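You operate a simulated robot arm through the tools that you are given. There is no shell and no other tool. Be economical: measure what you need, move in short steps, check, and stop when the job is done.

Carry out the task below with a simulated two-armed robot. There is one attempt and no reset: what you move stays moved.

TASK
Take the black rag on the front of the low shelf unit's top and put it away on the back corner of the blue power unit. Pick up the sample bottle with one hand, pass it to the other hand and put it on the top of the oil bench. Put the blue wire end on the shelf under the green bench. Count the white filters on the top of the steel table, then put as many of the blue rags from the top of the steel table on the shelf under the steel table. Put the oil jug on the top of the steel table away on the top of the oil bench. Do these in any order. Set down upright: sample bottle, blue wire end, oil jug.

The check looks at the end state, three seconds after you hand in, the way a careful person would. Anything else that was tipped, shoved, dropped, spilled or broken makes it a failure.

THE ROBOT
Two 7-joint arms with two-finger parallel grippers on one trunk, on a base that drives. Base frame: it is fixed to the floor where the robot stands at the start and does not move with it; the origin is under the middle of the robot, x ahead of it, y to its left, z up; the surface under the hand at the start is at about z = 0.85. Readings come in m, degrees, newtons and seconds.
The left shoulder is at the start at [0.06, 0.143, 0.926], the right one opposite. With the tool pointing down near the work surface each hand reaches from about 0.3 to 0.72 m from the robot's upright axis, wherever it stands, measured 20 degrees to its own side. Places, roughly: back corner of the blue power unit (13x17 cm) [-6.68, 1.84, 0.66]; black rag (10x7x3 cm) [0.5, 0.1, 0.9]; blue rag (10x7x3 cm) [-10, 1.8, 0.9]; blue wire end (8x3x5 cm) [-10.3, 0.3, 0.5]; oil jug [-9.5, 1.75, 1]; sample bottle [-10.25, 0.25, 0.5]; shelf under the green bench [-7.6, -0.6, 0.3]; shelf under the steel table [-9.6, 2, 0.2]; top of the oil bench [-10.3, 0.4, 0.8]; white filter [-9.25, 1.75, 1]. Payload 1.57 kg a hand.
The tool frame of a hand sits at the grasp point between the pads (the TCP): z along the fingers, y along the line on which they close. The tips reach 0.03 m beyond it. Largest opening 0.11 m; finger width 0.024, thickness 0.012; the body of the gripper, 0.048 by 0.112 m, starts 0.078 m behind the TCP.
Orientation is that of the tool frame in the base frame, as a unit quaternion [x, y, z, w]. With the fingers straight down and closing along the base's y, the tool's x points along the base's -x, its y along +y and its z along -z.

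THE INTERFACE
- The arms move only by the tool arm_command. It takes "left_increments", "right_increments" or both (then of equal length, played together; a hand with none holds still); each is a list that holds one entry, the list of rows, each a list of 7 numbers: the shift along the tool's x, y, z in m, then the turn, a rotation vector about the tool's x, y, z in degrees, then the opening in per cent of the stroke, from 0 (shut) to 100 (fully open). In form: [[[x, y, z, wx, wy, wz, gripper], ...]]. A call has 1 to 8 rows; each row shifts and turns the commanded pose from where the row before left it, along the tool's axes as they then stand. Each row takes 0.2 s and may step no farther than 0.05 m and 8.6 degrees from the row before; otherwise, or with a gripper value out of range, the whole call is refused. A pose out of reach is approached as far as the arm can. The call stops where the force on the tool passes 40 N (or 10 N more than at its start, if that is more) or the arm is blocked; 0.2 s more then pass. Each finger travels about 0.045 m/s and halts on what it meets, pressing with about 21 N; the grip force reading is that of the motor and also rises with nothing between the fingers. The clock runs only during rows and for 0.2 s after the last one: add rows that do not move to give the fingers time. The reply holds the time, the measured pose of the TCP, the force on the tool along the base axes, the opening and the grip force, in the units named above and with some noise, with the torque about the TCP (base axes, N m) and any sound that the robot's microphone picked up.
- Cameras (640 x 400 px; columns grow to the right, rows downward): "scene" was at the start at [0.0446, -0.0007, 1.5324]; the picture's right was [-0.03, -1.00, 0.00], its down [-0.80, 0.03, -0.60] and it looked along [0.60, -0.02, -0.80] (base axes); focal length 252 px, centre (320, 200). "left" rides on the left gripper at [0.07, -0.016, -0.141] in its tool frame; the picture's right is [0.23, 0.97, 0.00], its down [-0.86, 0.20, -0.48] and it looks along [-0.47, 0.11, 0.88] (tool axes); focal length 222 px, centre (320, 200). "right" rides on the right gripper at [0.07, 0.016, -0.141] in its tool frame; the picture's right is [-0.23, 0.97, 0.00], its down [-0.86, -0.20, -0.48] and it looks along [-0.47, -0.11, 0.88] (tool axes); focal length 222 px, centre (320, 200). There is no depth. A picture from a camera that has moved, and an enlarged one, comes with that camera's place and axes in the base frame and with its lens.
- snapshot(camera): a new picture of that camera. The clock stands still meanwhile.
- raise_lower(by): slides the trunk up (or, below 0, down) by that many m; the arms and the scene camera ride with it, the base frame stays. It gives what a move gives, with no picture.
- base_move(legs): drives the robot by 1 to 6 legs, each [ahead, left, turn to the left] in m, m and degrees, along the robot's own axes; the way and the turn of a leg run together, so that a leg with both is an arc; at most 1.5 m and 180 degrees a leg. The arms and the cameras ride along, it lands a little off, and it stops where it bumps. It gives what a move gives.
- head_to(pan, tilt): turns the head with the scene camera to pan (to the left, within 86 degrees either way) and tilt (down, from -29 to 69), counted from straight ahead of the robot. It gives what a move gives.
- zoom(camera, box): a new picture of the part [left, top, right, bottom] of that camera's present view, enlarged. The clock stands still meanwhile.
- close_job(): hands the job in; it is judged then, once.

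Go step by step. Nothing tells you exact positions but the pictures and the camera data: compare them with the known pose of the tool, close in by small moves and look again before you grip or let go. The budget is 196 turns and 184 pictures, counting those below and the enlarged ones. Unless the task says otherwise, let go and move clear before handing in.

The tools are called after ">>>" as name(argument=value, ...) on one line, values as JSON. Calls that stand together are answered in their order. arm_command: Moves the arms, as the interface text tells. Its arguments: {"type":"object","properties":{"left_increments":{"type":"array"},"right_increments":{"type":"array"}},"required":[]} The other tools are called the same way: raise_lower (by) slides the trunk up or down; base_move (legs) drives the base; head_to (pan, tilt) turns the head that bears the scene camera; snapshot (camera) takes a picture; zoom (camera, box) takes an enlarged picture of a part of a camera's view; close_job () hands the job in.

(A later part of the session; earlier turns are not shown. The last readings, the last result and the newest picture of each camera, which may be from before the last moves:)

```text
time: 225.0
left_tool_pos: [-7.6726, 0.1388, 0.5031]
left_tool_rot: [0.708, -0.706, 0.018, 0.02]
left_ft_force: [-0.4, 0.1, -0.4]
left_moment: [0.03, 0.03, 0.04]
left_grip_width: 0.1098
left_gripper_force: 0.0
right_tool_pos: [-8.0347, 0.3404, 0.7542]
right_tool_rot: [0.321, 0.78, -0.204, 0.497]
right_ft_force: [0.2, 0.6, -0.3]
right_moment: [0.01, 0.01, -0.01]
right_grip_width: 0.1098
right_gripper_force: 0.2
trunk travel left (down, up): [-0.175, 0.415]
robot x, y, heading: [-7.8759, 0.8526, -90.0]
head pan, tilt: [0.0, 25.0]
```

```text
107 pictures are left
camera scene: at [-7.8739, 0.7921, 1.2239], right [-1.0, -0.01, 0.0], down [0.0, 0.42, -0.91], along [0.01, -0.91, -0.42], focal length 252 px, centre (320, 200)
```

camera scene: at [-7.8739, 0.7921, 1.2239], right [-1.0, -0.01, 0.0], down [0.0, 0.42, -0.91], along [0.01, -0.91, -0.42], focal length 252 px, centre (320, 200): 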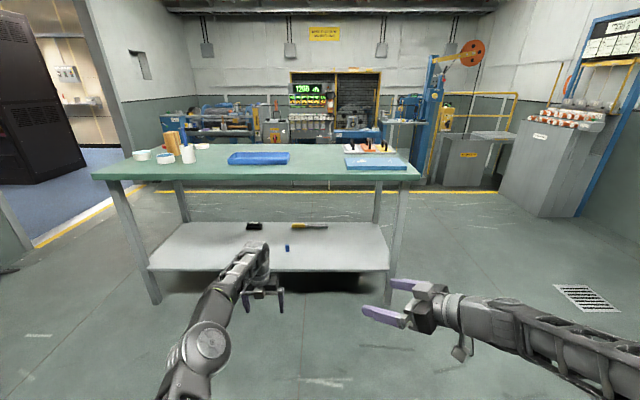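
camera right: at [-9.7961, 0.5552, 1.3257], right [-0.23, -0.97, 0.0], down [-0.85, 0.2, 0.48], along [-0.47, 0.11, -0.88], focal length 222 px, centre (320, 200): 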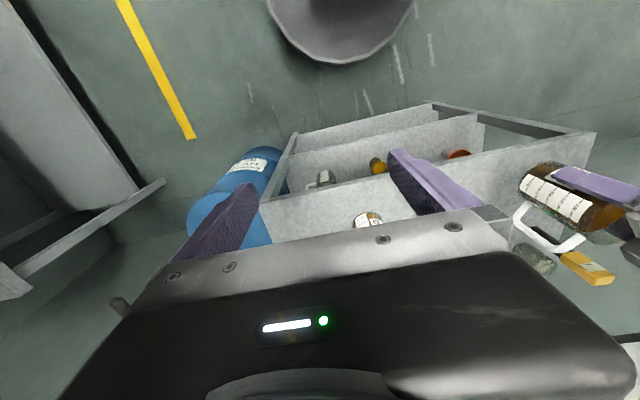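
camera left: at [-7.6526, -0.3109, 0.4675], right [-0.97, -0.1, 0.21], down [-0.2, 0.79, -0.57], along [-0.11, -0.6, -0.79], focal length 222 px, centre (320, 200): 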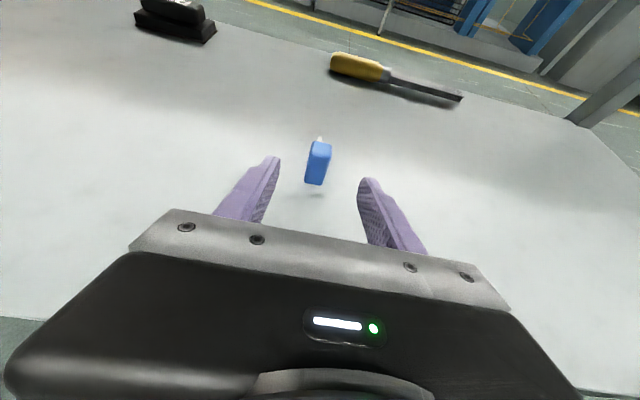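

The right hand is shaped well. I retract the left hand, turn toward the oil bench and drive up.

>>> arm_command(left_increments=[[[-0.05, 0, -0.015, 0, 0, 0, 100], [-0.05, 0, -0.015, 0, 0, 0, 100], [-0.05, 0, -0.015, 0, 0, 0, 100], [-0.05, 0, -0.015, 0, 0, 0, 100], [-0.05, 0, -0.015, 0, 0, 0, 100], [-0.05, 0, -0.015, 0, 0, 0, 100], [-0.04, 0, 0, 0, 0, 0, 100]]])

>>> base_move(legs=[[0, 0, -90], [1.2, 0, 0], [0, 0.7, 0]])

>>> head_to(pan=0, tilt=25)

>>> snapshot(camera="scene")

```text
refused: row 1 steps farther than a row can; nothing moved
```

```text
time: 238.4
left_tool_pos: [-9.7753, -0.0693, 0.5038]
left_tool_rot: [-0.004, 1.0, 0.001, -0.026]
left_ft_force: [-0.1, -0.5, -0.3]
left_moment: [-0.02, 0.01, -0.02]
left_grip_width: 0.1101
left_gripper_force: 0.1
right_tool_pos: [-9.5764, 0.2936, 0.7538]
right_tool_rot: [0.778, 0.328, -0.494, 0.208]
right_ft_force: [-1.1, -0.4, 0.1]
right_moment: [-0.01, 0.01, 0.02]
right_grip_width: 0.1099
right_gripper_force: 0.1
trunk travel left (down, up): [-0.175, 0.415]
robot x, y, heading: [-9.0628, 0.1369, -179.2]
head pan, tilt: [0.0, 25.0]
```

```text
time: 239.0
left_tool_pos: [-9.7756, -0.0681, 0.5018]
left_tool_rot: [-0.004, 1.0, 0.001, -0.026]
left_ft_force: [0.4, -0.4, 0.5]
left_moment: [0.01, 0.0, 0.0]
left_grip_width: 0.1099
left_gripper_force: 0.1
right_tool_pos: [-9.5772, 0.2941, 0.7539]
right_tool_rot: [0.778, 0.328, -0.494, 0.208]
right_ft_force: [0.3, 0.2, -0.1]
right_moment: [0.02, 0.0, -0.01]
right_grip_width: 0.1101
right_gripper_force: 0.0
trunk travel left (down, up): [-0.175, 0.415]
robot x, y, heading: [-9.0635, 0.1396, -179.1]
head pan, tilt: [0.0, 25.0]
```

```text
106 pictures are left
camera scene: at [-9.125, 0.1383, 1.2239], right [-0.01, 1.0, 0.0], down [0.42, 0.01, -0.91], along [-0.91, -0.01, -0.42], focal length 252 px, centre (320, 200)
```

scene: 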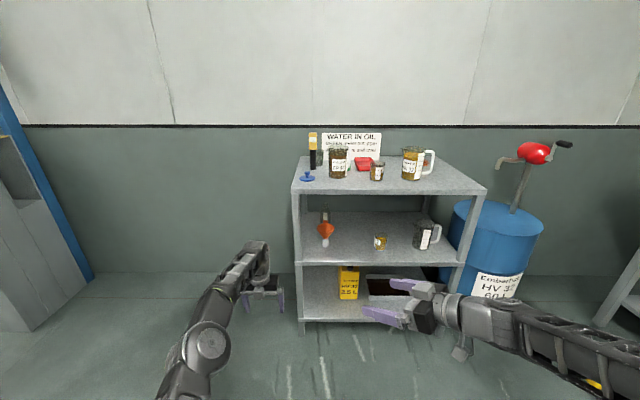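

>>> arm_command(left_increments=[[[-0.045, 0, -0.012, 0, 0, 0, 100], [-0.045, 0, -0.012, 0, 0, 0, 100], [-0.045, 0, -0.012, 0, 0, 0, 100], [-0.045, 0, -0.012, 0, 0, 0, 100], [-0.045, 0, -0.012, 0, 0, 0, 100], [-0.045, 0, -0.012, 0, 0, 0, 100], [-0.045, 0, -0.012, 0, 0, 0, 100]]], right_increments=[[[0.026, 0, 0.012, 0, 0, 0, 80], [0.026, 0, 0.012, 0, 0, 0, 80], [0.026, 0, 0.012, 0, 0, 0, 80], [0.026, 0, 0.012, 0, 0, 0, 80], [0, 0, 0, 0, 0, 0, 80], [0, 0, 0, 0, 0, 0, 80], [0, 0, 0, 0, 0, 0, 80]]])

>>> base_move(legs=[[0.34, 0, -0.9]])

>>> snapshot(camera="scene")

>>> snapshot(camera="right")

```text
time: 240.6
left_tool_pos: [-9.457, -0.0657, 0.5706]
left_tool_rot: [-0.004, 1.0, 0.001, -0.026]
left_ft_force: [-0.4, -0.4, -0.1]
left_moment: [-0.01, -0.02, 0.02]
left_grip_width: 0.1099
left_gripper_force: 0.0
right_tool_pos: [-9.5754, 0.293, 0.6387]
right_tool_rot: [0.778, 0.327, -0.494, 0.208]
right_ft_force: [0.2, 0.0, -0.1]
right_moment: [0.0, 0.01, 0.0]
right_grip_width: 0.088
right_gripper_force: 0.0
trunk travel left (down, up): [-0.175, 0.415]
robot x, y, heading: [-9.0623, 0.1347, -179.2]
head pan, tilt: [0.0, 25.0]
```

```text
time: 242.8
left_tool_pos: [-9.8013, -0.0612, 0.5711]
left_tool_rot: [0.004, 1.0, 0.001, -0.027]
left_ft_force: [0.1, 0.0, -0.8]
left_moment: [-0.01, 0.03, 0.01]
left_grip_width: 0.1099
left_gripper_force: 0.1
right_tool_pos: [-9.9128, 0.3013, 0.6402]
right_tool_rot: [0.781, 0.322, -0.495, 0.204]
right_ft_force: [0.1, 0.5, 0.1]
right_moment: [0.0, 0.02, 0.0]
right_grip_width: 0.088
right_gripper_force: 0.1
trunk travel left (down, up): [-0.175, 0.415]
robot x, y, heading: [-9.4025, 0.1332, 179.8]
head pan, tilt: [0.0, 25.0]
```

```text
105 pictures are left
camera scene: at [-9.4652, 0.1379, 1.2239], right [0.0, 1.0, 0.0], down [0.42, 0.0, -0.91], along [-0.91, 0.0, -0.42], focal length 252 px, centre (320, 200)
```

scene: 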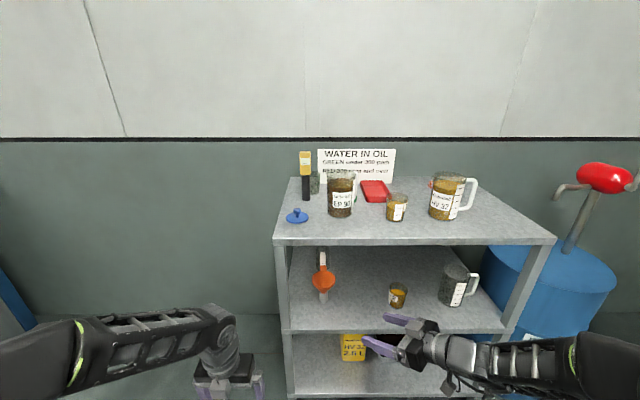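

```text
104 pictures are left
camera right: at [-9.7898, 0.4012, 0.6369], right [0.62, -0.76, 0.21], down [-0.09, 0.19, 0.98], along [-0.78, -0.62, 0.05], focal length 222 px, centre (320, 200)
```

right: 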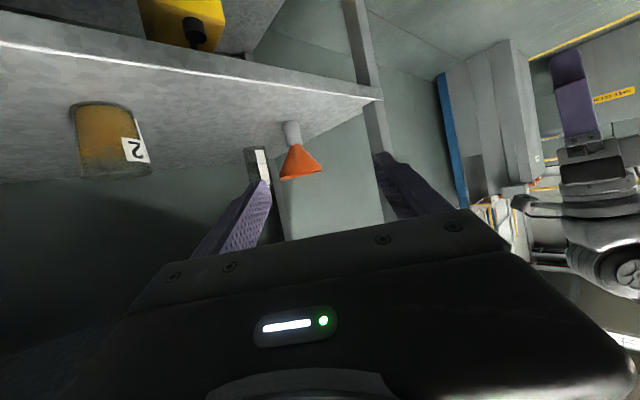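

Bottle confirmed at (−10.336, 0.15), funnel at (−10.14, 0.154), cup 2 at (−10.135, 0.415). I creep in 20 cm with the hand at z = 0.64.

>>> base_move(legs=[[0.2, 0, 0]])

>>> snapshot(camera="right")

>>> zoom(camera="scene", box=[240, 220, 520, 395])

```text
time: 244.4
left_tool_pos: [-10.0011, -0.0614, 0.5702]
left_tool_rot: [0.002, 1.0, 0.001, -0.026]
left_ft_force: [0.0, 0.3, -0.1]
left_moment: [0.0, 0.04, 0.01]
left_grip_width: 0.1098
left_gripper_force: 0.0
right_tool_pos: [-10.1141, 0.3009, 0.639]
right_tool_rot: [0.781, 0.323, -0.495, 0.205]
right_ft_force: [-0.3, -0.5, -0.8]
right_moment: [0.01, 0.0, 0.0]
right_grip_width: 0.088
right_gripper_force: 0.1
trunk travel left (down, up): [-0.175, 0.415]
robot x, y, heading: [-9.6065, 0.1363, 180.0]
head pan, tilt: [0.0, 25.0]
```

```text
103 pictures are left
camera right: at [-9.9908, 0.4011, 0.6369], right [0.62, -0.76, 0.21], down [-0.09, 0.19, 0.98], along [-0.78, -0.62, 0.05], focal length 222 px, centre (320, 200)
```

right: 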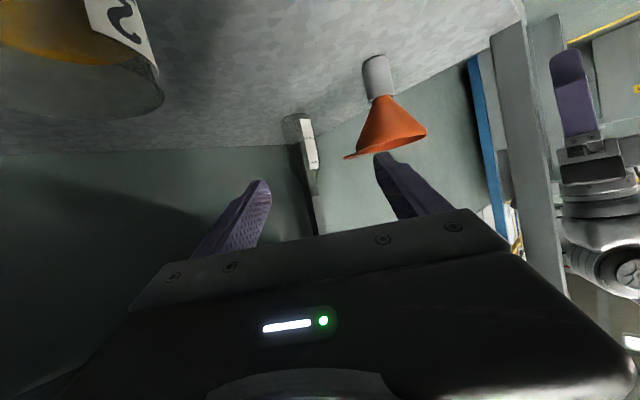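

```text
2.29 times, centred on (380, 308) of scene
camera zoom: at [-9.6658, 0.1384, 1.2239], right [0.0, 1.0, 0.0], down [0.42, 0.0, -0.91], along [-0.91, 0.0, -0.42], focal length 575 px, centre (183, -46)
```

zoom: 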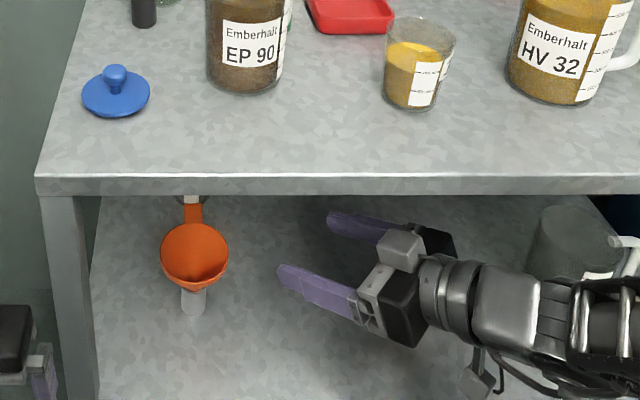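

The bottle lies between the fingers' lines. I shift 5 cm sideways onto the approach line and advance partway while descending.

>>> arm_command(right_increments=[[[0, -0.026, 0, 0, 0, 0, 80], [0, -0.026, 0, 0, 0, 0, 80], [-0.0045, 0, 0.039, 0, 0, 0, 80], [-0.0045, 0, 0.039, 0, 0, 0, 80], [-0.0045, 0, 0.039, 0, 0, 0, 80], [0, 0, 0, 0, 0, 0, 80]]])

>>> snapshot(camera="right")

>>> zoom(camera="scene", box=[240, 220, 520, 395])

```text
time: 245.8
left_tool_pos: [-9.9979, -0.0587, 0.5723]
left_tool_rot: [0.004, 1.0, -0.001, -0.029]
left_ft_force: [-0.1, 0.3, 0.1]
left_moment: [0.01, -0.02, 0.01]
left_grip_width: 0.11
left_gripper_force: 0.1
right_tool_pos: [-10.2255, 0.2667, 0.604]
right_tool_rot: [0.78, 0.319, -0.498, 0.204]
right_ft_force: [-0.1, 0.1, -0.6]
right_moment: [0.04, 0.0, -0.06]
right_grip_width: 0.088
right_gripper_force: 0.1
trunk travel left (down, up): [-0.175, 0.415]
robot x, y, heading: [-9.5996, 0.1349, 179.8]
head pan, tilt: [0.0, 25.0]
```

```text
101 pictures are left
camera right: at [-10.1004, 0.3647, 0.6002], right [0.61, -0.76, 0.21], down [-0.09, 0.19, 0.98], along [-0.79, -0.62, 0.05], focal length 222 px, centre (320, 200)
```

right: 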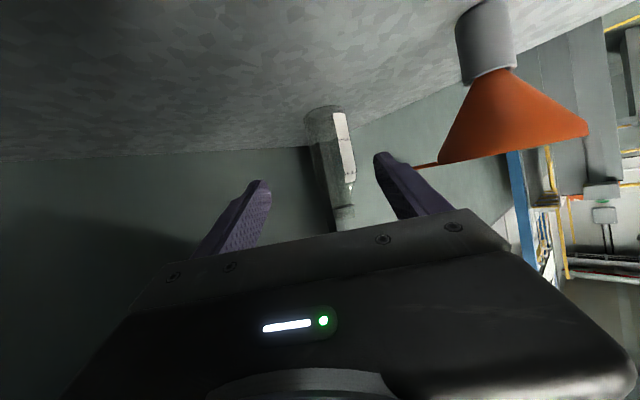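

```text
2.29 times, centred on (380, 308) of scene
camera zoom: at [-9.6577, 0.1417, 1.224], right [0.01, 1.0, 0.0], down [0.42, 0.0, -0.91], along [-0.91, 0.0, -0.42], focal length 575 px, centre (183, -46)
```

zoom: 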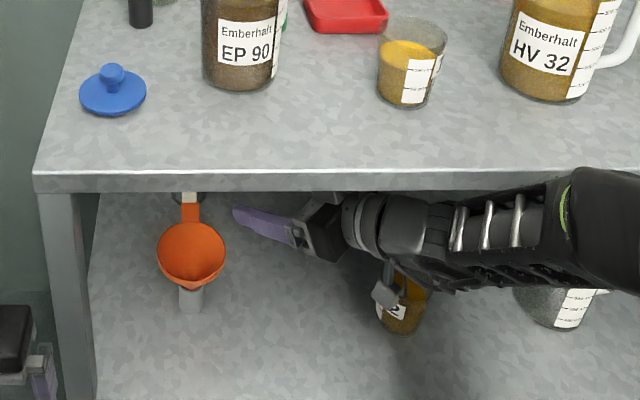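

>>> snapshot(camera="scene")

>>> zoom(camera="left", box=[0, 0, 640, 400])

```text
99 pictures are left
camera scene: at [-9.6577, 0.1417, 1.224], right [0.01, 1.0, 0.0], down [0.42, 0.0, -0.91], along [-0.91, 0.0, -0.42], focal length 252 px, centre (320, 200)
```

scene: 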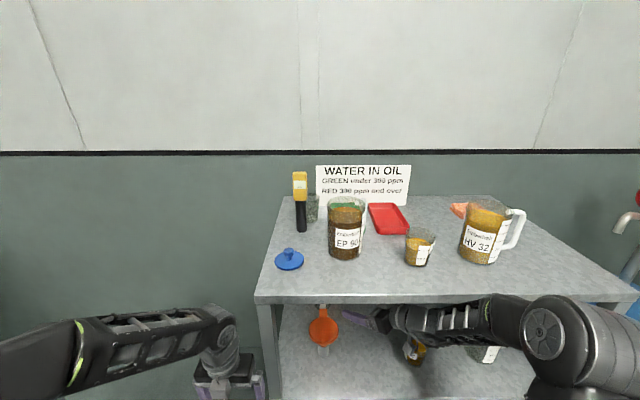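

```text
1.00 times, centred on (320, 200) of left (not enlarged: the box is as wide or as high as the picture)
camera zoom: at [-10.0589, -0.0739, 0.7185], right [-0.22, 0.98, 0.01], down [0.88, 0.19, 0.43], along [0.42, 0.1, -0.9], focal length 222 px, centre (320, 200)
```

zoom: 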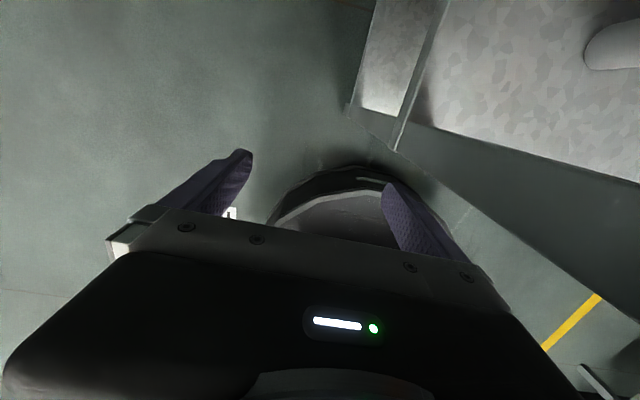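

The elbow is high and close to the bench edge, so I back the base 8 cm to straighten the arm, then continue the hand's advance toward the bottle.

>>> base_move(legs=[[-0.085, 0, 0]])

>>> arm_command(right_increments=[[[-0.01, -0.018, 0.035, 0, 0, 0, 80], [-0.01, -0.018, 0.035, 0, 0, 0, 80], [-0.01, -0.018, 0.035, 0, 0, 0, 80], [-0.01, 0, 0.03, 0, 0, 0, 80], [0, 0, 0, 0, 0, 0, 80]]])

>>> snapshot(camera="right")

>>> snapshot(camera="scene")

```text
time: 246.9
left_tool_pos: [-9.917, -0.0603, 0.5709]
left_tool_rot: [0.004, 1.0, 0.001, -0.026]
left_ft_force: [0.2, -0.1, -0.4]
left_moment: [-0.03, 0.01, 0.04]
left_grip_width: 0.11
left_gripper_force: 0.0
right_tool_pos: [-10.1466, 0.2595, 0.6024]
right_tool_rot: [0.781, 0.321, -0.496, 0.204]
right_ft_force: [-0.6, 0.2, -0.4]
right_moment: [0.01, 0.03, -0.01]
right_grip_width: 0.0881
right_gripper_force: 0.0
trunk travel left (down, up): [-0.175, 0.415]
robot x, y, heading: [-9.5198, 0.1342, 179.7]
head pan, tilt: [0.0, 25.0]
```

```text
time: 248.1
left_tool_pos: [-9.9171, -0.0598, 0.571]
left_tool_rot: [0.003, 1.0, 0.001, -0.027]
left_ft_force: [-0.5, -0.1, 0.6]
left_moment: [0.01, 0.01, 0.01]
left_grip_width: 0.1099
left_gripper_force: 0.1
right_tool_pos: [-10.2835, 0.1986, 0.5813]
right_tool_rot: [0.78, 0.323, -0.495, 0.205]
right_ft_force: [-0.2, 0.0, -0.1]
right_moment: [0.04, 0.01, -0.01]
right_grip_width: 0.0882
right_gripper_force: 0.0
trunk travel left (down, up): [-0.175, 0.415]
robot x, y, heading: [-9.5218, 0.1373, 179.6]
head pan, tilt: [0.0, 25.0]
```

```text
97 pictures are left
camera right: at [-10.1596, 0.2995, 0.5781], right [0.62, -0.76, 0.21], down [-0.09, 0.19, 0.98], along [-0.78, -0.62, 0.05], focal length 222 px, centre (320, 200)
```

right: 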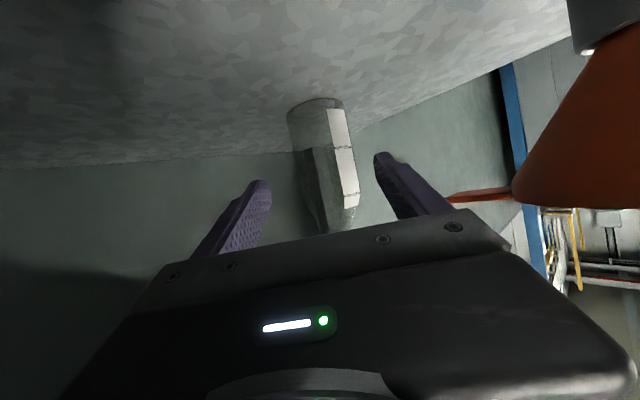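

```text
96 pictures are left
camera scene: at [-9.5819, 0.1382, 1.2239], right [0.0, 1.0, 0.0], down [0.42, 0.0, -0.91], along [-0.91, 0.0, -0.42], focal length 252 px, centre (320, 200)
```

scene: 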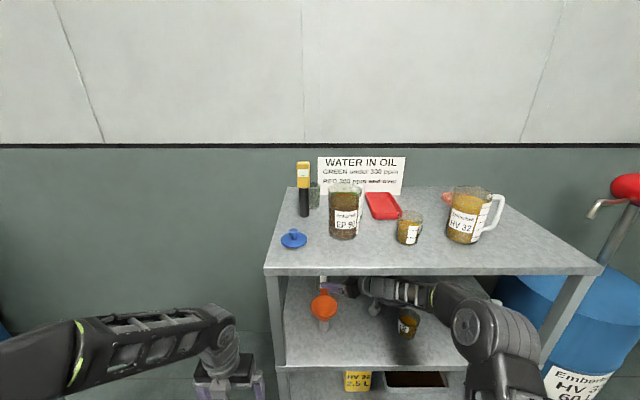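

Everything clears: bottle at (−10.33, 0.15), straight ahead 6.7 cm. I advance and check.

>>> arm_command(right_increments=[[[-0.0068, 0, 0.0337, 0, 0, 0, 80], [-0.0068, 0, 0.03, 0, 0, 0, 80], [0, 0, 0, 0, 0, 0, 80]]])

>>> snapshot(camera="right")

>>> zoom(camera="scene", box=[260, 260, 460, 385])

```text
time: 248.9
left_tool_pos: [-9.9159, -0.0606, 0.5701]
left_tool_rot: [0.004, 1.0, 0.0, -0.026]
left_ft_force: [-0.1, 0.1, -0.7]
left_moment: [0.04, -0.01, -0.02]
left_grip_width: 0.1098
left_gripper_force: 0.0
right_tool_pos: [-10.3291, 0.1546, 0.5662]
right_tool_rot: [0.78, 0.322, -0.496, 0.204]
right_ft_force: [-0.3, -0.6, -0.4]
right_moment: [0.03, -0.04, -0.02]
right_grip_width: 0.0878
right_gripper_force: 0.0
trunk travel left (down, up): [-0.175, 0.415]
robot x, y, heading: [-9.5229, 0.136, 179.9]
head pan, tilt: [0.0, 25.0]
```

```text
95 pictures are left
camera right: at [-10.2046, 0.2546, 0.563], right [0.62, -0.76, 0.21], down [-0.09, 0.19, 0.98], along [-0.78, -0.62, 0.05], focal length 222 px, centre (320, 200)
```

right: 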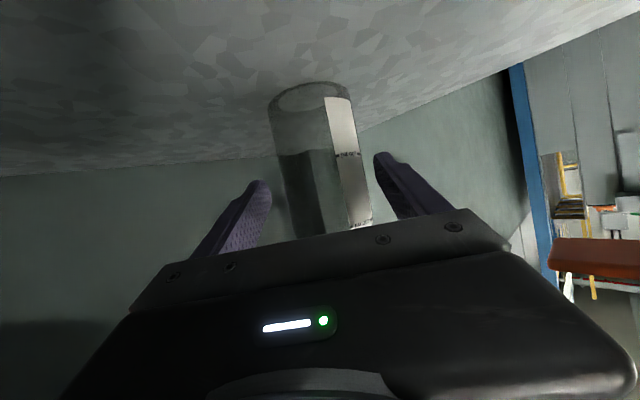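

```text
3.20 times, centred on (360, 322) of scene
camera zoom: at [-9.5819, 0.1382, 1.2239], right [0.0, 1.0, 0.0], down [0.42, 0.0, -0.91], along [-0.91, 0.0, -0.42], focal length 805 px, centre (192, -192)
```

zoom: 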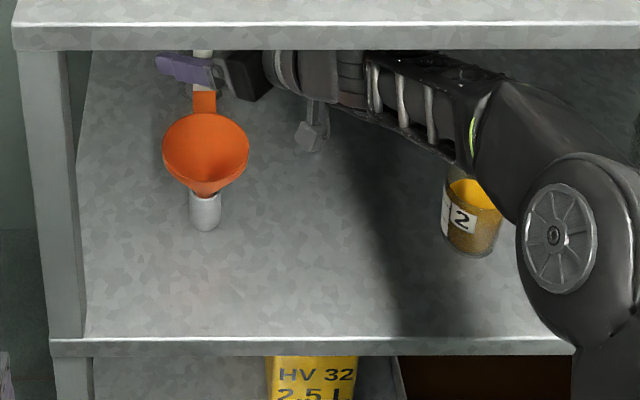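

The bottle is centred between the pads. I close and lift 2 cm.

>>> arm_command(right_increments=[[[0, 0, 0, 0, 0, 0, 40], [0, 0, 0, 0, 0, 0, 20], [0, 0, 0, 0, 0, 0, 20], [0, 0, 0, 0, 0, 0, 0], [0, 0, 0, 0, 0, 0, 0], [0, 0, 0, 0, 0, 0, 0]]])

>>> arm_command(right_increments=[[[-0.0091, 0, -0.0042, 0, 0, 0, 0], [-0.0136, 0, -0.0063, 0, 0, 0, 0], [0, 0, 0, 0, 0, 0, 0]]])

>>> snapshot(camera="right")

```text
time: 250.3
left_tool_pos: [-9.918, -0.0593, 0.5705]
left_tool_rot: [0.004, 1.0, 0.001, -0.025]
left_ft_force: [-0.1, 0.2, 0.3]
left_moment: [0.0, 0.01, 0.0]
left_grip_width: 0.1098
left_gripper_force: 0.0
right_tool_pos: [-10.3288, 0.1556, 0.5663]
right_tool_rot: [0.781, 0.322, -0.495, 0.205]
right_ft_force: [0.0, -0.1, -0.7]
right_moment: [0.0, 0.02, 0.01]
right_grip_width: 0.0564
right_gripper_force: 21.2
trunk travel left (down, up): [-0.175, 0.415]
robot x, y, heading: [-9.5202, 0.1316, 179.7]
head pan, tilt: [0.0, 25.0]
```

```text
time: 251.1
left_tool_pos: [-9.9179, -0.06, 0.5703]
left_tool_rot: [0.002, 1.0, 0.001, -0.027]
left_ft_force: [-0.8, -0.3, 0.0]
left_moment: [0.02, -0.04, -0.02]
left_grip_width: 0.11
left_gripper_force: 0.0
right_tool_pos: [-10.3278, 0.1548, 0.5914]
right_tool_rot: [0.78, 0.322, -0.496, 0.205]
right_ft_force: [-0.1, -0.4, -1.0]
right_moment: [-0.02, -0.01, 0.01]
right_grip_width: 0.0567
right_gripper_force: 21.0
trunk travel left (down, up): [-0.175, 0.415]
robot x, y, heading: [-9.5193, 0.1366, 179.7]
head pan, tilt: [0.0, 25.0]
```

```text
93 pictures are left
camera right: at [-10.204, 0.2548, 0.5886], right [0.62, -0.76, 0.21], down [-0.09, 0.19, 0.98], along [-0.78, -0.62, 0.05], focal length 222 px, centre (320, 200)
```

right: 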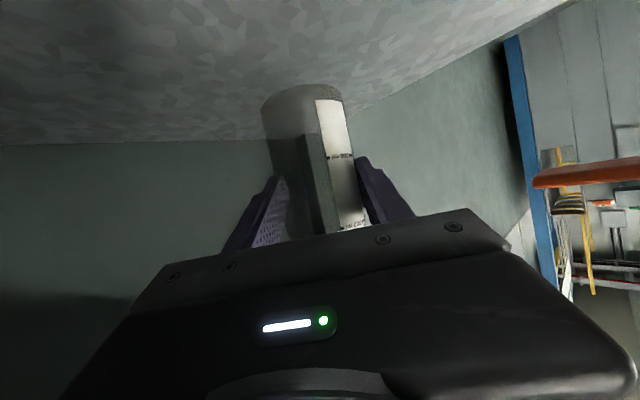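

Held and lifted. I pull back along the approach line to the clear lane at y ≈ 0.25, rising slightly.

>>> arm_command(right_increments=[[[0.0104, -0.001, -0.0313, 0, 0, 0, 0], [0.0104, -0.001, -0.0313, 0, 0, 0, 0], [0.0104, -0.001, -0.0313, 0, 0, 0, 0], [0.0104, -0.001, -0.0313, 0, 0, 0, 0]]])

>>> snapshot(camera="right")

>>> zoom(camera="scene", box=[240, 240, 500, 400])

```text
time: 252.1
left_tool_pos: [-9.9171, -0.0599, 0.5692]
left_tool_rot: [0.003, 1.0, 0.001, -0.027]
left_ft_force: [-0.5, 0.3, -0.2]
left_moment: [0.01, -0.01, 0.01]
left_grip_width: 0.1101
left_gripper_force: 0.1
right_tool_pos: [-10.2386, 0.2503, 0.6077]
right_tool_rot: [0.78, 0.322, -0.496, 0.205]
right_ft_force: [-0.2, -0.4, -0.8]
right_moment: [0.02, 0.01, 0.01]
right_grip_width: 0.0563
right_gripper_force: 20.7
trunk travel left (down, up): [-0.175, 0.415]
robot x, y, heading: [-9.522, 0.1386, 179.8]
head pan, tilt: [0.0, 25.0]
```

```text
92 pictures are left
camera right: at [-10.1148, 0.35, 0.6045], right [0.62, -0.76, 0.2], down [-0.09, 0.19, 0.98], along [-0.78, -0.62, 0.05], focal length 222 px, centre (320, 200)
```

right: 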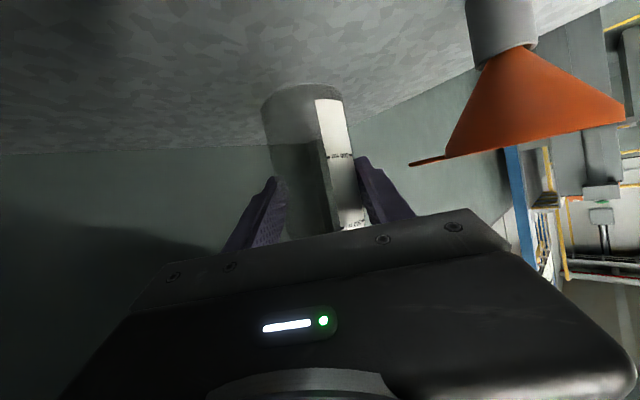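

```text
2.46 times, centred on (370, 320) of scene
camera zoom: at [-9.5819, 0.1381, 1.2239], right [0.0, 1.0, 0.0], down [0.42, 0.0, -0.91], along [-0.91, 0.0, -0.42], focal length 619 px, centre (197, -95)
```

zoom: 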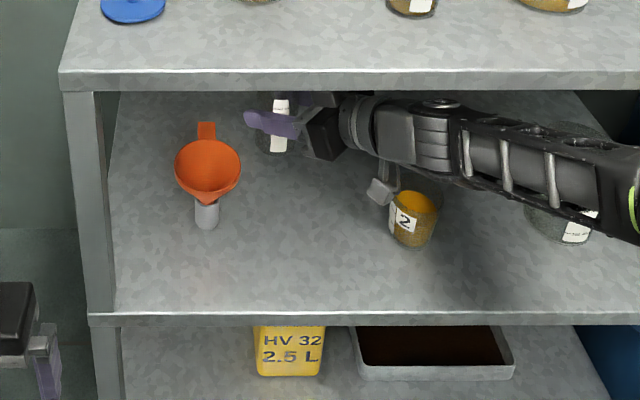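

The left fingertip would pass too near the funnel rim, so I go back 4.5 cm first and then shift 3 cm to the right before pulling out.

>>> arm_command(right_increments=[[[0.0134, 0.0318, -0.0288, 0, 0, 0, 0], [0.0119, -0.0141, -0.0256, 0, 0, 0, 0], [0, 0, 0, 0, 0, 0, 0]]])

>>> snapshot(camera="right")

>>> zoom(camera="scene", box=[240, 240, 500, 400])

```text
time: 252.9
left_tool_pos: [-9.9176, -0.0608, 0.5705]
left_tool_rot: [0.002, 1.0, 0.001, -0.026]
left_ft_force: [0.5, 0.3, 0.7]
left_moment: [0.0, -0.01, 0.06]
left_grip_width: 0.1102
left_gripper_force: 0.1
right_tool_pos: [-10.1829, 0.2808, 0.6083]
right_tool_rot: [0.78, 0.322, -0.495, 0.205]
right_ft_force: [1.0, 0.3, -0.3]
right_moment: [0.01, 0.0, 0.01]
right_grip_width: 0.0565
right_gripper_force: 20.9
trunk travel left (down, up): [-0.175, 0.415]
robot x, y, heading: [-9.5211, 0.1376, 179.7]
head pan, tilt: [0.0, 25.0]
```

```text
90 pictures are left
camera right: at [-10.0594, 0.38, 0.6053], right [0.62, -0.76, 0.21], down [-0.09, 0.19, 0.98], along [-0.78, -0.62, 0.05], focal length 222 px, centre (320, 200)
```

right: 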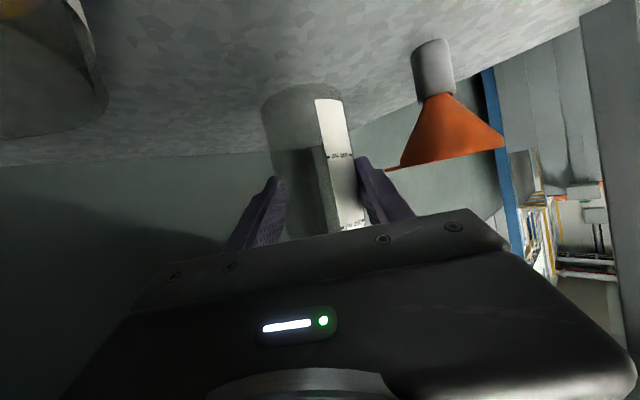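

```text
2.46 times, centred on (370, 320) of scene
camera zoom: at [-9.5818, 0.1384, 1.2239], right [0.0, 1.0, 0.0], down [0.42, 0.0, -0.91], along [-0.91, 0.0, -0.42], focal length 619 px, centre (197, -95)
```

zoom: 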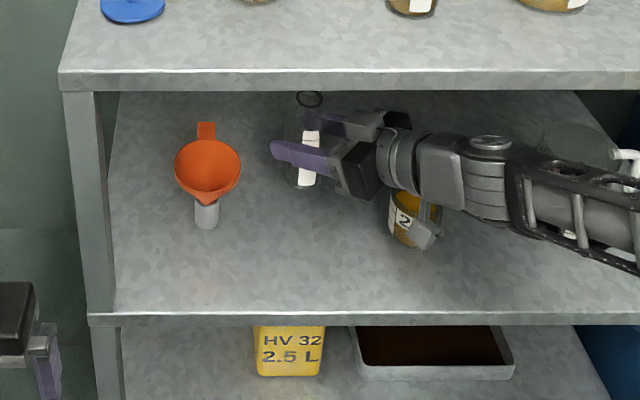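

Clear. I back straight out.

>>> base_move(legs=[[-0.45, 0, 0]])

>>> snapshot(camera="scene")

```text
time: 255.6
left_tool_pos: [-9.4681, -0.0617, 0.5704]
left_tool_rot: [0.004, 1.0, 0.001, -0.025]
left_ft_force: [-1.0, 0.8, -0.5]
left_moment: [0.02, 0.03, -0.04]
left_grip_width: 0.1098
left_gripper_force: 0.1
right_tool_pos: [-9.7344, 0.279, 0.6081]
right_tool_rot: [0.781, 0.322, -0.495, 0.204]
right_ft_force: [0.0, 0.5, -0.5]
right_moment: [0.02, 0.0, 0.01]
right_grip_width: 0.0564
right_gripper_force: 20.9
trunk travel left (down, up): [-0.175, 0.415]
robot x, y, heading: [-9.0708, 0.1312, 179.5]
head pan, tilt: [0.0, 25.0]
```

```text
88 pictures are left
camera scene: at [-9.1323, 0.1366, 1.2239], right [0.0, 1.0, 0.0], down [0.42, 0.0, -0.91], along [-0.91, 0.0, -0.42], focal length 252 px, centre (320, 200)
```

scene: 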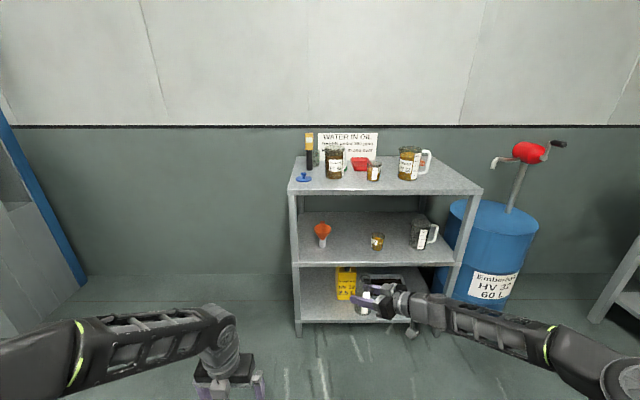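

Now the hand-over: I bring the right hand with the bottle nearer the centre and lower, and raise the left hand.

>>> arm_command(left_increments=[[[0, 0, -0.025, 0, -0.6, 0, 60], [0, 0, -0.025, 0, -0.6, 0, 60], [0, 0, -0.025, 0, -0.6, 0, 60], [0, 0, -0.025, 0, -0.6, 0, 60], [0, 0, -0.02, 0, -0.6, 0, 60], [0, 0, 0, 0, 0, 0, 60], [0, 0, 0, 0, 0, 0, 60], [0, 0, 0, 0, 0, 0, 60]]], right_increments=[[[0.0024, 0.0396, -0.0051, 0, 0, 0, 0], [0.0024, 0.0396, -0.0051, 0, 0, 0, 0], [0.0024, 0.0396, -0.0051, 0, 0, 0, 0], [0.0024, 0.0396, -0.0051, 0, 0, 0, 0], [0.0024, 0.0396, -0.0051, 0, 0, 0, 0], [0.0242, 0, 0.0112, 0, 0, 0, 0], [0.0242, 0, 0.0112, 0, 0, 0, 0], [0.0242, 0, 0.0112, 0, 0, 0, 0]]])

>>> head_to(pan=0, tilt=45)

>>> snapshot(camera="scene")

>>> snapshot(camera="left")

```text
time: 257.4
left_tool_pos: [-9.4644, -0.0606, 0.6907]
left_tool_rot: [0.004, 1.0, 0.001, 0.0]
left_ft_force: [0.1, -0.1, 1.2]
left_moment: [-0.02, 0.04, 0.02]
left_grip_width: 0.0664
left_gripper_force: 0.2
right_tool_pos: [-9.5727, 0.1593, 0.5283]
right_tool_rot: [0.78, 0.322, -0.496, 0.205]
right_ft_force: [0.0, 0.2, -0.4]
right_moment: [0.01, -0.02, -0.02]
right_grip_width: 0.0564
right_gripper_force: 21.2
trunk travel left (down, up): [-0.175, 0.415]
robot x, y, heading: [-9.0714, 0.1379, 179.7]
head pan, tilt: [0.0, 25.0]
```

```text
time: 258.2
left_tool_pos: [-9.4646, -0.0611, 0.6917]
left_tool_rot: [0.003, 1.0, 0.001, 0.0]
left_ft_force: [-0.6, 0.3, -0.1]
left_moment: [-0.03, 0.04, 0.0]
left_grip_width: 0.0662
left_gripper_force: 0.1
right_tool_pos: [-9.5729, 0.1588, 0.5284]
right_tool_rot: [0.781, 0.322, -0.495, 0.204]
right_ft_force: [-0.2, 0.6, -0.3]
right_moment: [-0.01, -0.02, 0.02]
right_grip_width: 0.0565
right_gripper_force: 21.2
trunk travel left (down, up): [-0.175, 0.415]
robot x, y, heading: [-9.0698, 0.1375, 179.7]
head pan, tilt: [0.0, 45.0]
```

```text
87 pictures are left
camera scene: at [-9.1213, 0.1365, 1.1934], right [0.0, 1.0, 0.0], down [0.71, 0.0, -0.71], along [-0.71, 0.0, -0.71], focal length 252 px, centre (320, 200)
```

scene: 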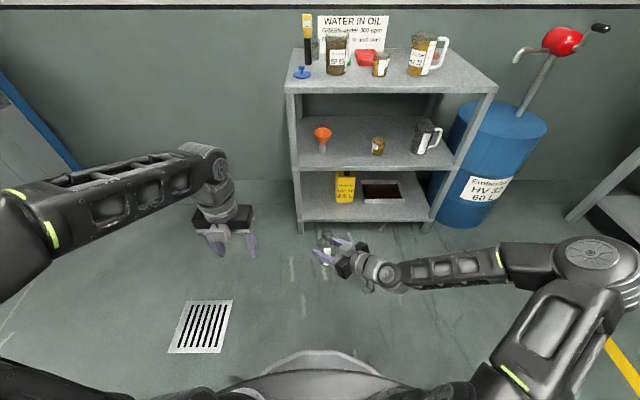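

```text
86 pictures are left
camera left: at [-9.534, -0.0779, 0.8322], right [-0.22, 0.98, 0.0], down [0.86, 0.19, 0.48], along [0.47, 0.11, -0.88], focal length 222 px, centre (320, 200)
```

left: 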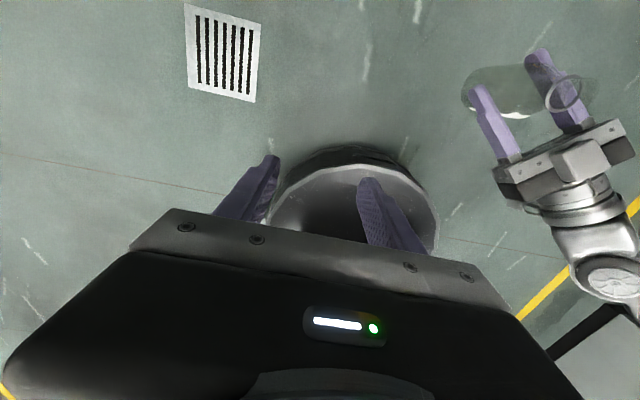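

The neck ring shows at (−9.574, 0.161). I move the left hand above it.

>>> arm_command(left_increments=[[[0.022, 0.0444, 0, 0, 0, 0, 60], [0.022, 0.0444, 0, 0, 0, 0, 60], [0.022, 0.0444, 0, 0, 0, 0, 60], [0.022, 0.0444, 0, 0, 0, 0, 60], [0.022, 0.0444, 0, 0, 0, 0, 60]]])

>>> snapshot(camera="left")

>>> zoom(camera="scene", box=[220, 150, 460, 300])

```text
time: 259.4
left_tool_pos: [-9.5729, 0.1617, 0.6919]
left_tool_rot: [0.003, 1.0, 0.001, 0.0]
left_ft_force: [-0.8, 0.2, 0.7]
left_moment: [-0.02, -0.02, 0.0]
left_grip_width: 0.0658
left_gripper_force: 0.1
right_tool_pos: [-9.5736, 0.1589, 0.5282]
right_tool_rot: [0.781, 0.322, -0.495, 0.205]
right_ft_force: [-0.3, 0.1, -0.1]
right_moment: [-0.02, -0.02, -0.03]
right_grip_width: 0.0562
right_gripper_force: 21.0
trunk travel left (down, up): [-0.175, 0.415]
robot x, y, heading: [-9.0732, 0.1347, 179.7]
head pan, tilt: [0.0, 45.0]
```

```text
85 pictures are left
camera left: at [-9.6421, 0.145, 0.8327], right [-0.22, 0.98, 0.0], down [0.86, 0.19, 0.48], along [0.47, 0.11, -0.88], focal length 222 px, centre (320, 200)
```

left: 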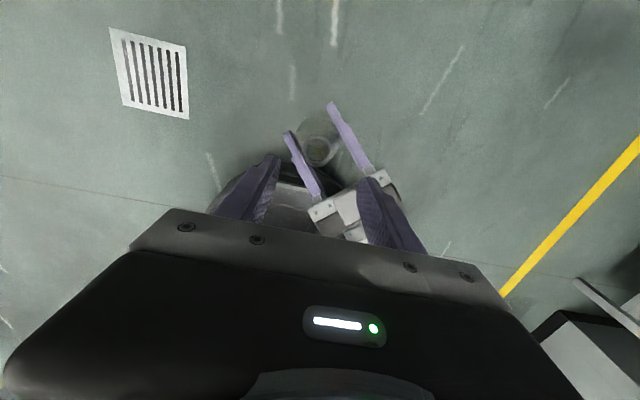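

```text
2.67 times, centred on (340, 225) of scene
camera zoom: at [-9.1212, 0.1364, 1.1933], right [0.0, 1.0, 0.0], down [0.71, 0.0, -0.71], along [-0.71, 0.0, -0.71], focal length 671 px, centre (267, 133)
```

zoom: 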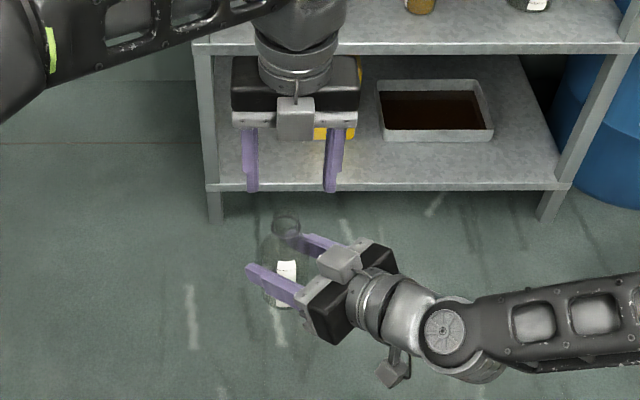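

Centred over the neck. I lower 6 cm and check.

>>> arm_command(left_increments=[[[0.004, -0.003, 0.02, 0, 0, 0, 60], [0, 0, 0.02, 0, 0, 0, 60], [0, 0, 0.02, 0, 0, 0, 60], [0, 0, 0, 0, 0, 0, 60]]])

>>> snapshot(camera="left")

>>> zoom(camera="scene", box=[260, 190, 400, 277])

```text
time: 260.4
left_tool_pos: [-9.5765, 0.1571, 0.6307]
left_tool_rot: [0.003, 1.0, 0.0, 0.0]
left_ft_force: [-0.6, -0.1, 0.5]
left_moment: [-0.01, -0.01, 0.01]
left_grip_width: 0.0661
left_gripper_force: 0.1
right_tool_pos: [-9.573, 0.1591, 0.5269]
right_tool_rot: [0.781, 0.321, -0.495, 0.204]
right_ft_force: [0.4, -0.1, -1.7]
right_moment: [0.0, 0.04, -0.03]
right_grip_width: 0.0558
right_gripper_force: 21.2
trunk travel left (down, up): [-0.175, 0.415]
robot x, y, heading: [-9.0695, 0.1328, 179.5]
head pan, tilt: [0.0, 45.0]
```

```text
83 pictures are left
camera left: at [-9.6462, 0.1423, 0.7719], right [-0.22, 0.98, 0.0], down [0.86, 0.19, 0.48], along [0.47, 0.11, -0.88], focal length 222 px, centre (320, 200)
```

left: 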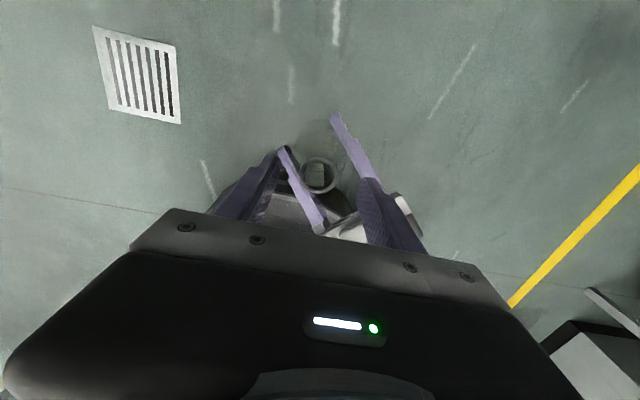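

```text
4.57 times, centred on (330, 234) of scene
camera zoom: at [-9.1214, 0.1366, 1.1933], right [0.0, 1.0, 0.0], down [0.71, 0.0, -0.71], along [-0.71, 0.0, -0.71], focal length 1150 px, centre (274, 47)
```

zoom: 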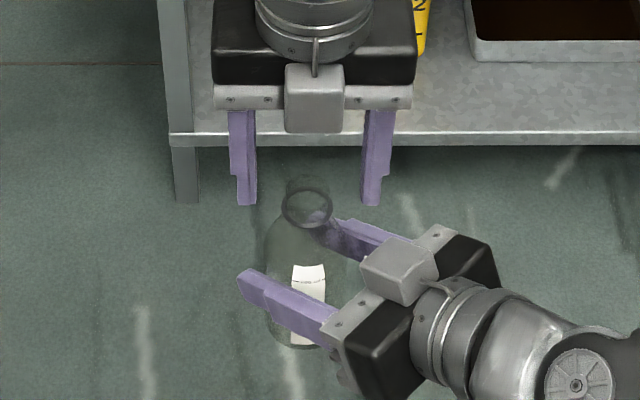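

The bottle's top is at z ≈ 0.62 and the ring at 0.594. I lower 1.6 cm and close the left hand on the neck.

>>> arm_command(left_increments=[[[0, 0, 0.016, 0, 0, 0, 60], [0, 0, 0, 0, 0, 0, 40], [0, 0, 0, 0, 0, 0, 20], [0, 0, 0, 0, 0, 0, 0], [0, 0, 0, 0, 0, 0, 0], [0, 0, 0, 0, 0, 0, 0], [0, 0, 0, 0, 0, 0, 0]]])

>>> zoom(camera="scene", box=[260, 190, 400, 277])

```text
time: 262.0
left_tool_pos: [-9.5767, 0.1587, 0.6145]
left_tool_rot: [0.004, 1.0, 0.001, 0.0]
left_ft_force: [-1.0, -3.5, -0.5]
left_moment: [0.06, -0.15, -0.07]
left_grip_width: 0.0268
left_gripper_force: 20.9
right_tool_pos: [-9.5728, 0.1589, 0.5277]
right_tool_rot: [0.78, 0.322, -0.496, 0.205]
right_ft_force: [1.6, 3.4, 0.6]
right_moment: [-0.39, 0.17, 0.06]
right_grip_width: 0.0562
right_gripper_force: 21.4
trunk travel left (down, up): [-0.175, 0.415]
robot x, y, heading: [-9.0692, 0.1321, 180.0]
head pan, tilt: [0.0, 45.0]
```

```text
4.57 times, centred on (330, 234) of scene
camera zoom: at [-9.1214, 0.1366, 1.1933], right [0.0, 1.0, 0.0], down [0.71, 0.0, -0.71], along [-0.71, 0.0, -0.71], focal length 1150 px, centre (274, 47)
```

zoom: 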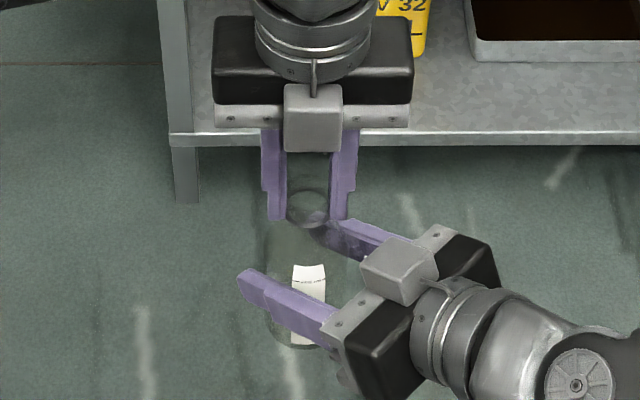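

The left hand holds the neck (27 mm). I open the right hand and withdraw it.

>>> arm_command(right_increments=[[[0, 0, 0, 0, 0, 0, 60], [0, 0, 0, 0, 0, 0, 80], [0, 0, 0, 0, 0, 0, 80], [0, 0, -0.03, 0, 0, 0, 80], [0, 0, -0.04, 0, 0, 0, 80], [0, 0, -0.04, 0, 0, 0, 80]]])

>>> snapshot(camera="scene")

>>> snapshot(camera="left")

```text
time: 263.4
left_tool_pos: [-9.5768, 0.1584, 0.6146]
left_tool_rot: [0.004, 1.0, 0.001, 0.0]
left_ft_force: [-0.4, 0.0, 0.5]
left_moment: [0.03, -0.03, 0.0]
left_grip_width: 0.0269
left_gripper_force: 21.1
right_tool_pos: [-9.5278, 0.2355, 0.5695]
right_tool_rot: [0.78, 0.323, -0.495, 0.205]
right_ft_force: [-0.7, -0.7, 0.7]
right_moment: [0.03, -0.03, 0.01]
right_grip_width: 0.0879
right_gripper_force: 0.0
right hand out of reach, approached as far as the arm can: row 6
trunk travel left (down, up): [-0.175, 0.415]
robot x, y, heading: [-9.0727, 0.1336, 179.7]
head pan, tilt: [0.0, 45.0]
```

```text
80 pictures are left
camera scene: at [-9.1214, 0.1365, 1.1933], right [0.0, 1.0, 0.0], down [0.71, 0.0, -0.71], along [-0.71, 0.0, -0.71], focal length 252 px, centre (320, 200)
```

scene: 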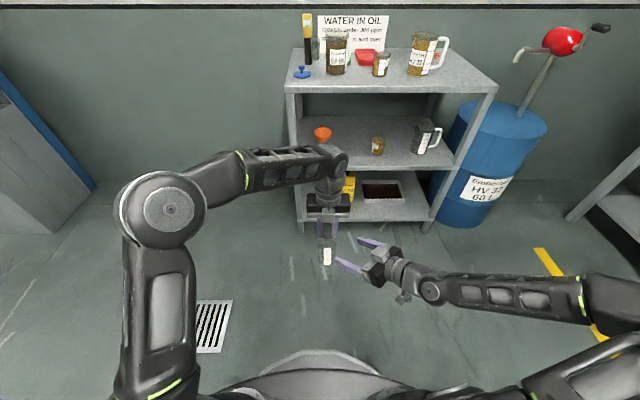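

```text
79 pictures are left
camera left: at [-9.6465, 0.1418, 0.7558], right [-0.22, 0.98, 0.0], down [0.86, 0.19, 0.48], along [0.47, 0.11, -0.88], focal length 222 px, centre (320, 200)
```

left: 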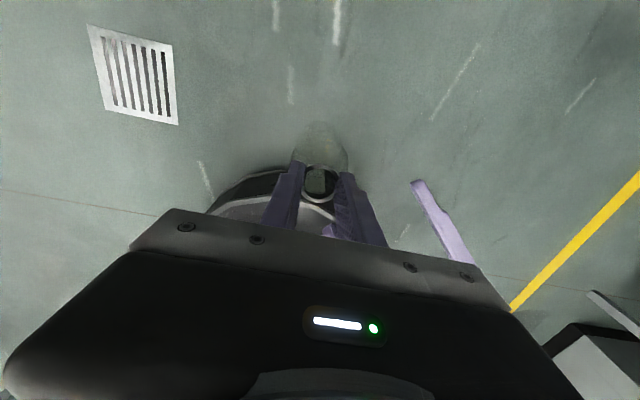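

The bottle hangs from the left hand. I fold the right hand back to a vertical, tucked pose.

>>> arm_command(right_increments=[[[0.012, -0.028, -0.026, 0, 0, 0, 80], [0.012, -0.028, -0.026, 0, 0, 0, 80], [0.012, -0.028, -0.026, 0, 0, 0, 80], [0, 0, 0, 0, 8.1, 0, 80], [0, 0, 0, 0, 8.1, 0, 80], [0, 0, 0, 0, 8.1, 0, 80], [0, 0, 0, 0, 8.1, 0, 80], [0, 0, 0, 0, 8.1, 0, 80]]])

>>> arm_command(right_increments=[[[0, 0, 0, 0, 8.1, 0, 100], [0, 0, 0, 0, 8.1, 0, 100], [0, 0, 0, 0, 8.1, 0, 100], [0, 0, 0, 0, 0, 7.5, 100], [0, 0, 0, 0, 0, 7.5, 100], [0, 0, 0, 0, 0, 7.5, 100], [0, 0, 0, 0, 0, 7.5, 100], [0, 0, 0, 0, 0, 7.5, 100]]])

>>> arm_command(right_increments=[[[0, 0, 0, 0, 0, 7.5, 100], [0.03, -0.02, 0, 0, 0, 0, 100], [0.03, -0.02, 0, 0, 0, 0, 100], [0.03, -0.02, 0, 0, 0, 0, 100]]])

>>> raise_lower(by=0.4)

>>> snapshot(camera="scene")

```text
time: 265.2
left_tool_pos: [-9.5772, 0.1595, 0.6144]
left_tool_rot: [0.003, 1.0, 0.0, 0.0]
left_ft_force: [-0.3, 0.0, -0.6]
left_moment: [-0.03, 0.0, 0.0]
left_grip_width: 0.0268
left_gripper_force: 20.5
right_tool_pos: [-9.5261, 0.3551, 0.5712]
right_tool_rot: [0.904, 0.372, -0.195, 0.08]
right_ft_force: [0.8, 0.2, -0.6]
right_moment: [0.0, 0.05, -0.01]
right_grip_width: 0.0881
right_gripper_force: 0.1
trunk travel left (down, up): [-0.175, 0.415]
robot x, y, heading: [-9.0698, 0.1333, 179.8]
head pan, tilt: [0.0, 45.0]
```

```text
time: 267.0
left_tool_pos: [-9.576, 0.1578, 0.615]
left_tool_rot: [0.003, 1.0, 0.001, 0.001]
left_ft_force: [0.2, -0.5, 0.6]
left_moment: [-0.01, 0.01, -0.03]
left_grip_width: 0.0267
left_gripper_force: 21.1
right_tool_pos: [-9.5253, 0.3549, 0.57]
right_tool_rot: [0.998, 0.063, 0.001, 0.0]
right_ft_force: [0.3, -1.0, 0.0]
right_moment: [0.0, 0.02, -0.01]
right_grip_width: 0.1099
right_gripper_force: 0.0
trunk travel left (down, up): [-0.175, 0.415]
robot x, y, heading: [-9.0708, 0.1322, 179.5]
head pan, tilt: [0.0, 45.0]
```

```text
time: 268.0
left_tool_pos: [-9.5769, 0.1573, 0.6143]
left_tool_rot: [0.003, 1.0, 0.001, 0.0]
left_ft_force: [-0.1, -0.4, 0.8]
left_moment: [0.0, -0.03, 0.01]
left_grip_width: 0.0266
left_gripper_force: 20.8
right_tool_pos: [-9.4358, 0.4147, 0.5694]
right_tool_rot: [1.0, -0.002, 0.0, 0.0]
right_ft_force: [-0.2, 0.3, 0.4]
right_moment: [0.01, -0.02, 0.01]
right_grip_width: 0.1099
right_gripper_force: 0.2
trunk travel left (down, up): [-0.175, 0.415]
robot x, y, heading: [-9.0717, 0.1295, 179.8]
head pan, tilt: [0.0, 45.0]
```

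```text
time: 271.9
left_tool_pos: [-9.5775, 0.1583, 1.0153]
left_tool_rot: [0.004, 1.0, 0.001, 0.0]
left_ft_force: [1.0, 0.5, -1.7]
left_moment: [0.01, 0.01, 0.02]
left_grip_width: 0.0266
left_gripper_force: 20.9
right_tool_pos: [-9.4345, 0.4141, 0.9698]
right_tool_rot: [1.0, -0.002, 0.0, 0.0]
right_ft_force: [0.2, 0.4, 0.5]
right_moment: [0.0, 0.03, 0.0]
right_grip_width: 0.1099
right_gripper_force: 0.0
trunk travel left (down, up): [-0.575, 0.015]
robot x, y, heading: [-9.0677, 0.1377, 179.8]
head pan, tilt: [0.0, 45.0]
```

```text
78 pictures are left
camera scene: at [-9.1215, 0.1366, 1.5933], right [0.0, 1.0, 0.0], down [0.71, 0.0, -0.71], along [-0.71, 0.0, -0.71], focal length 252 px, centre (320, 200)
```

scene: 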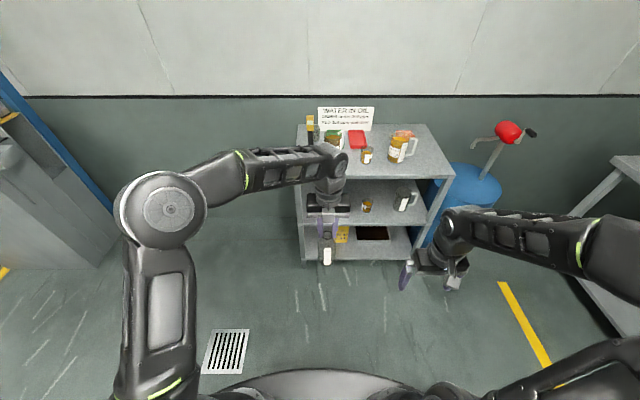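

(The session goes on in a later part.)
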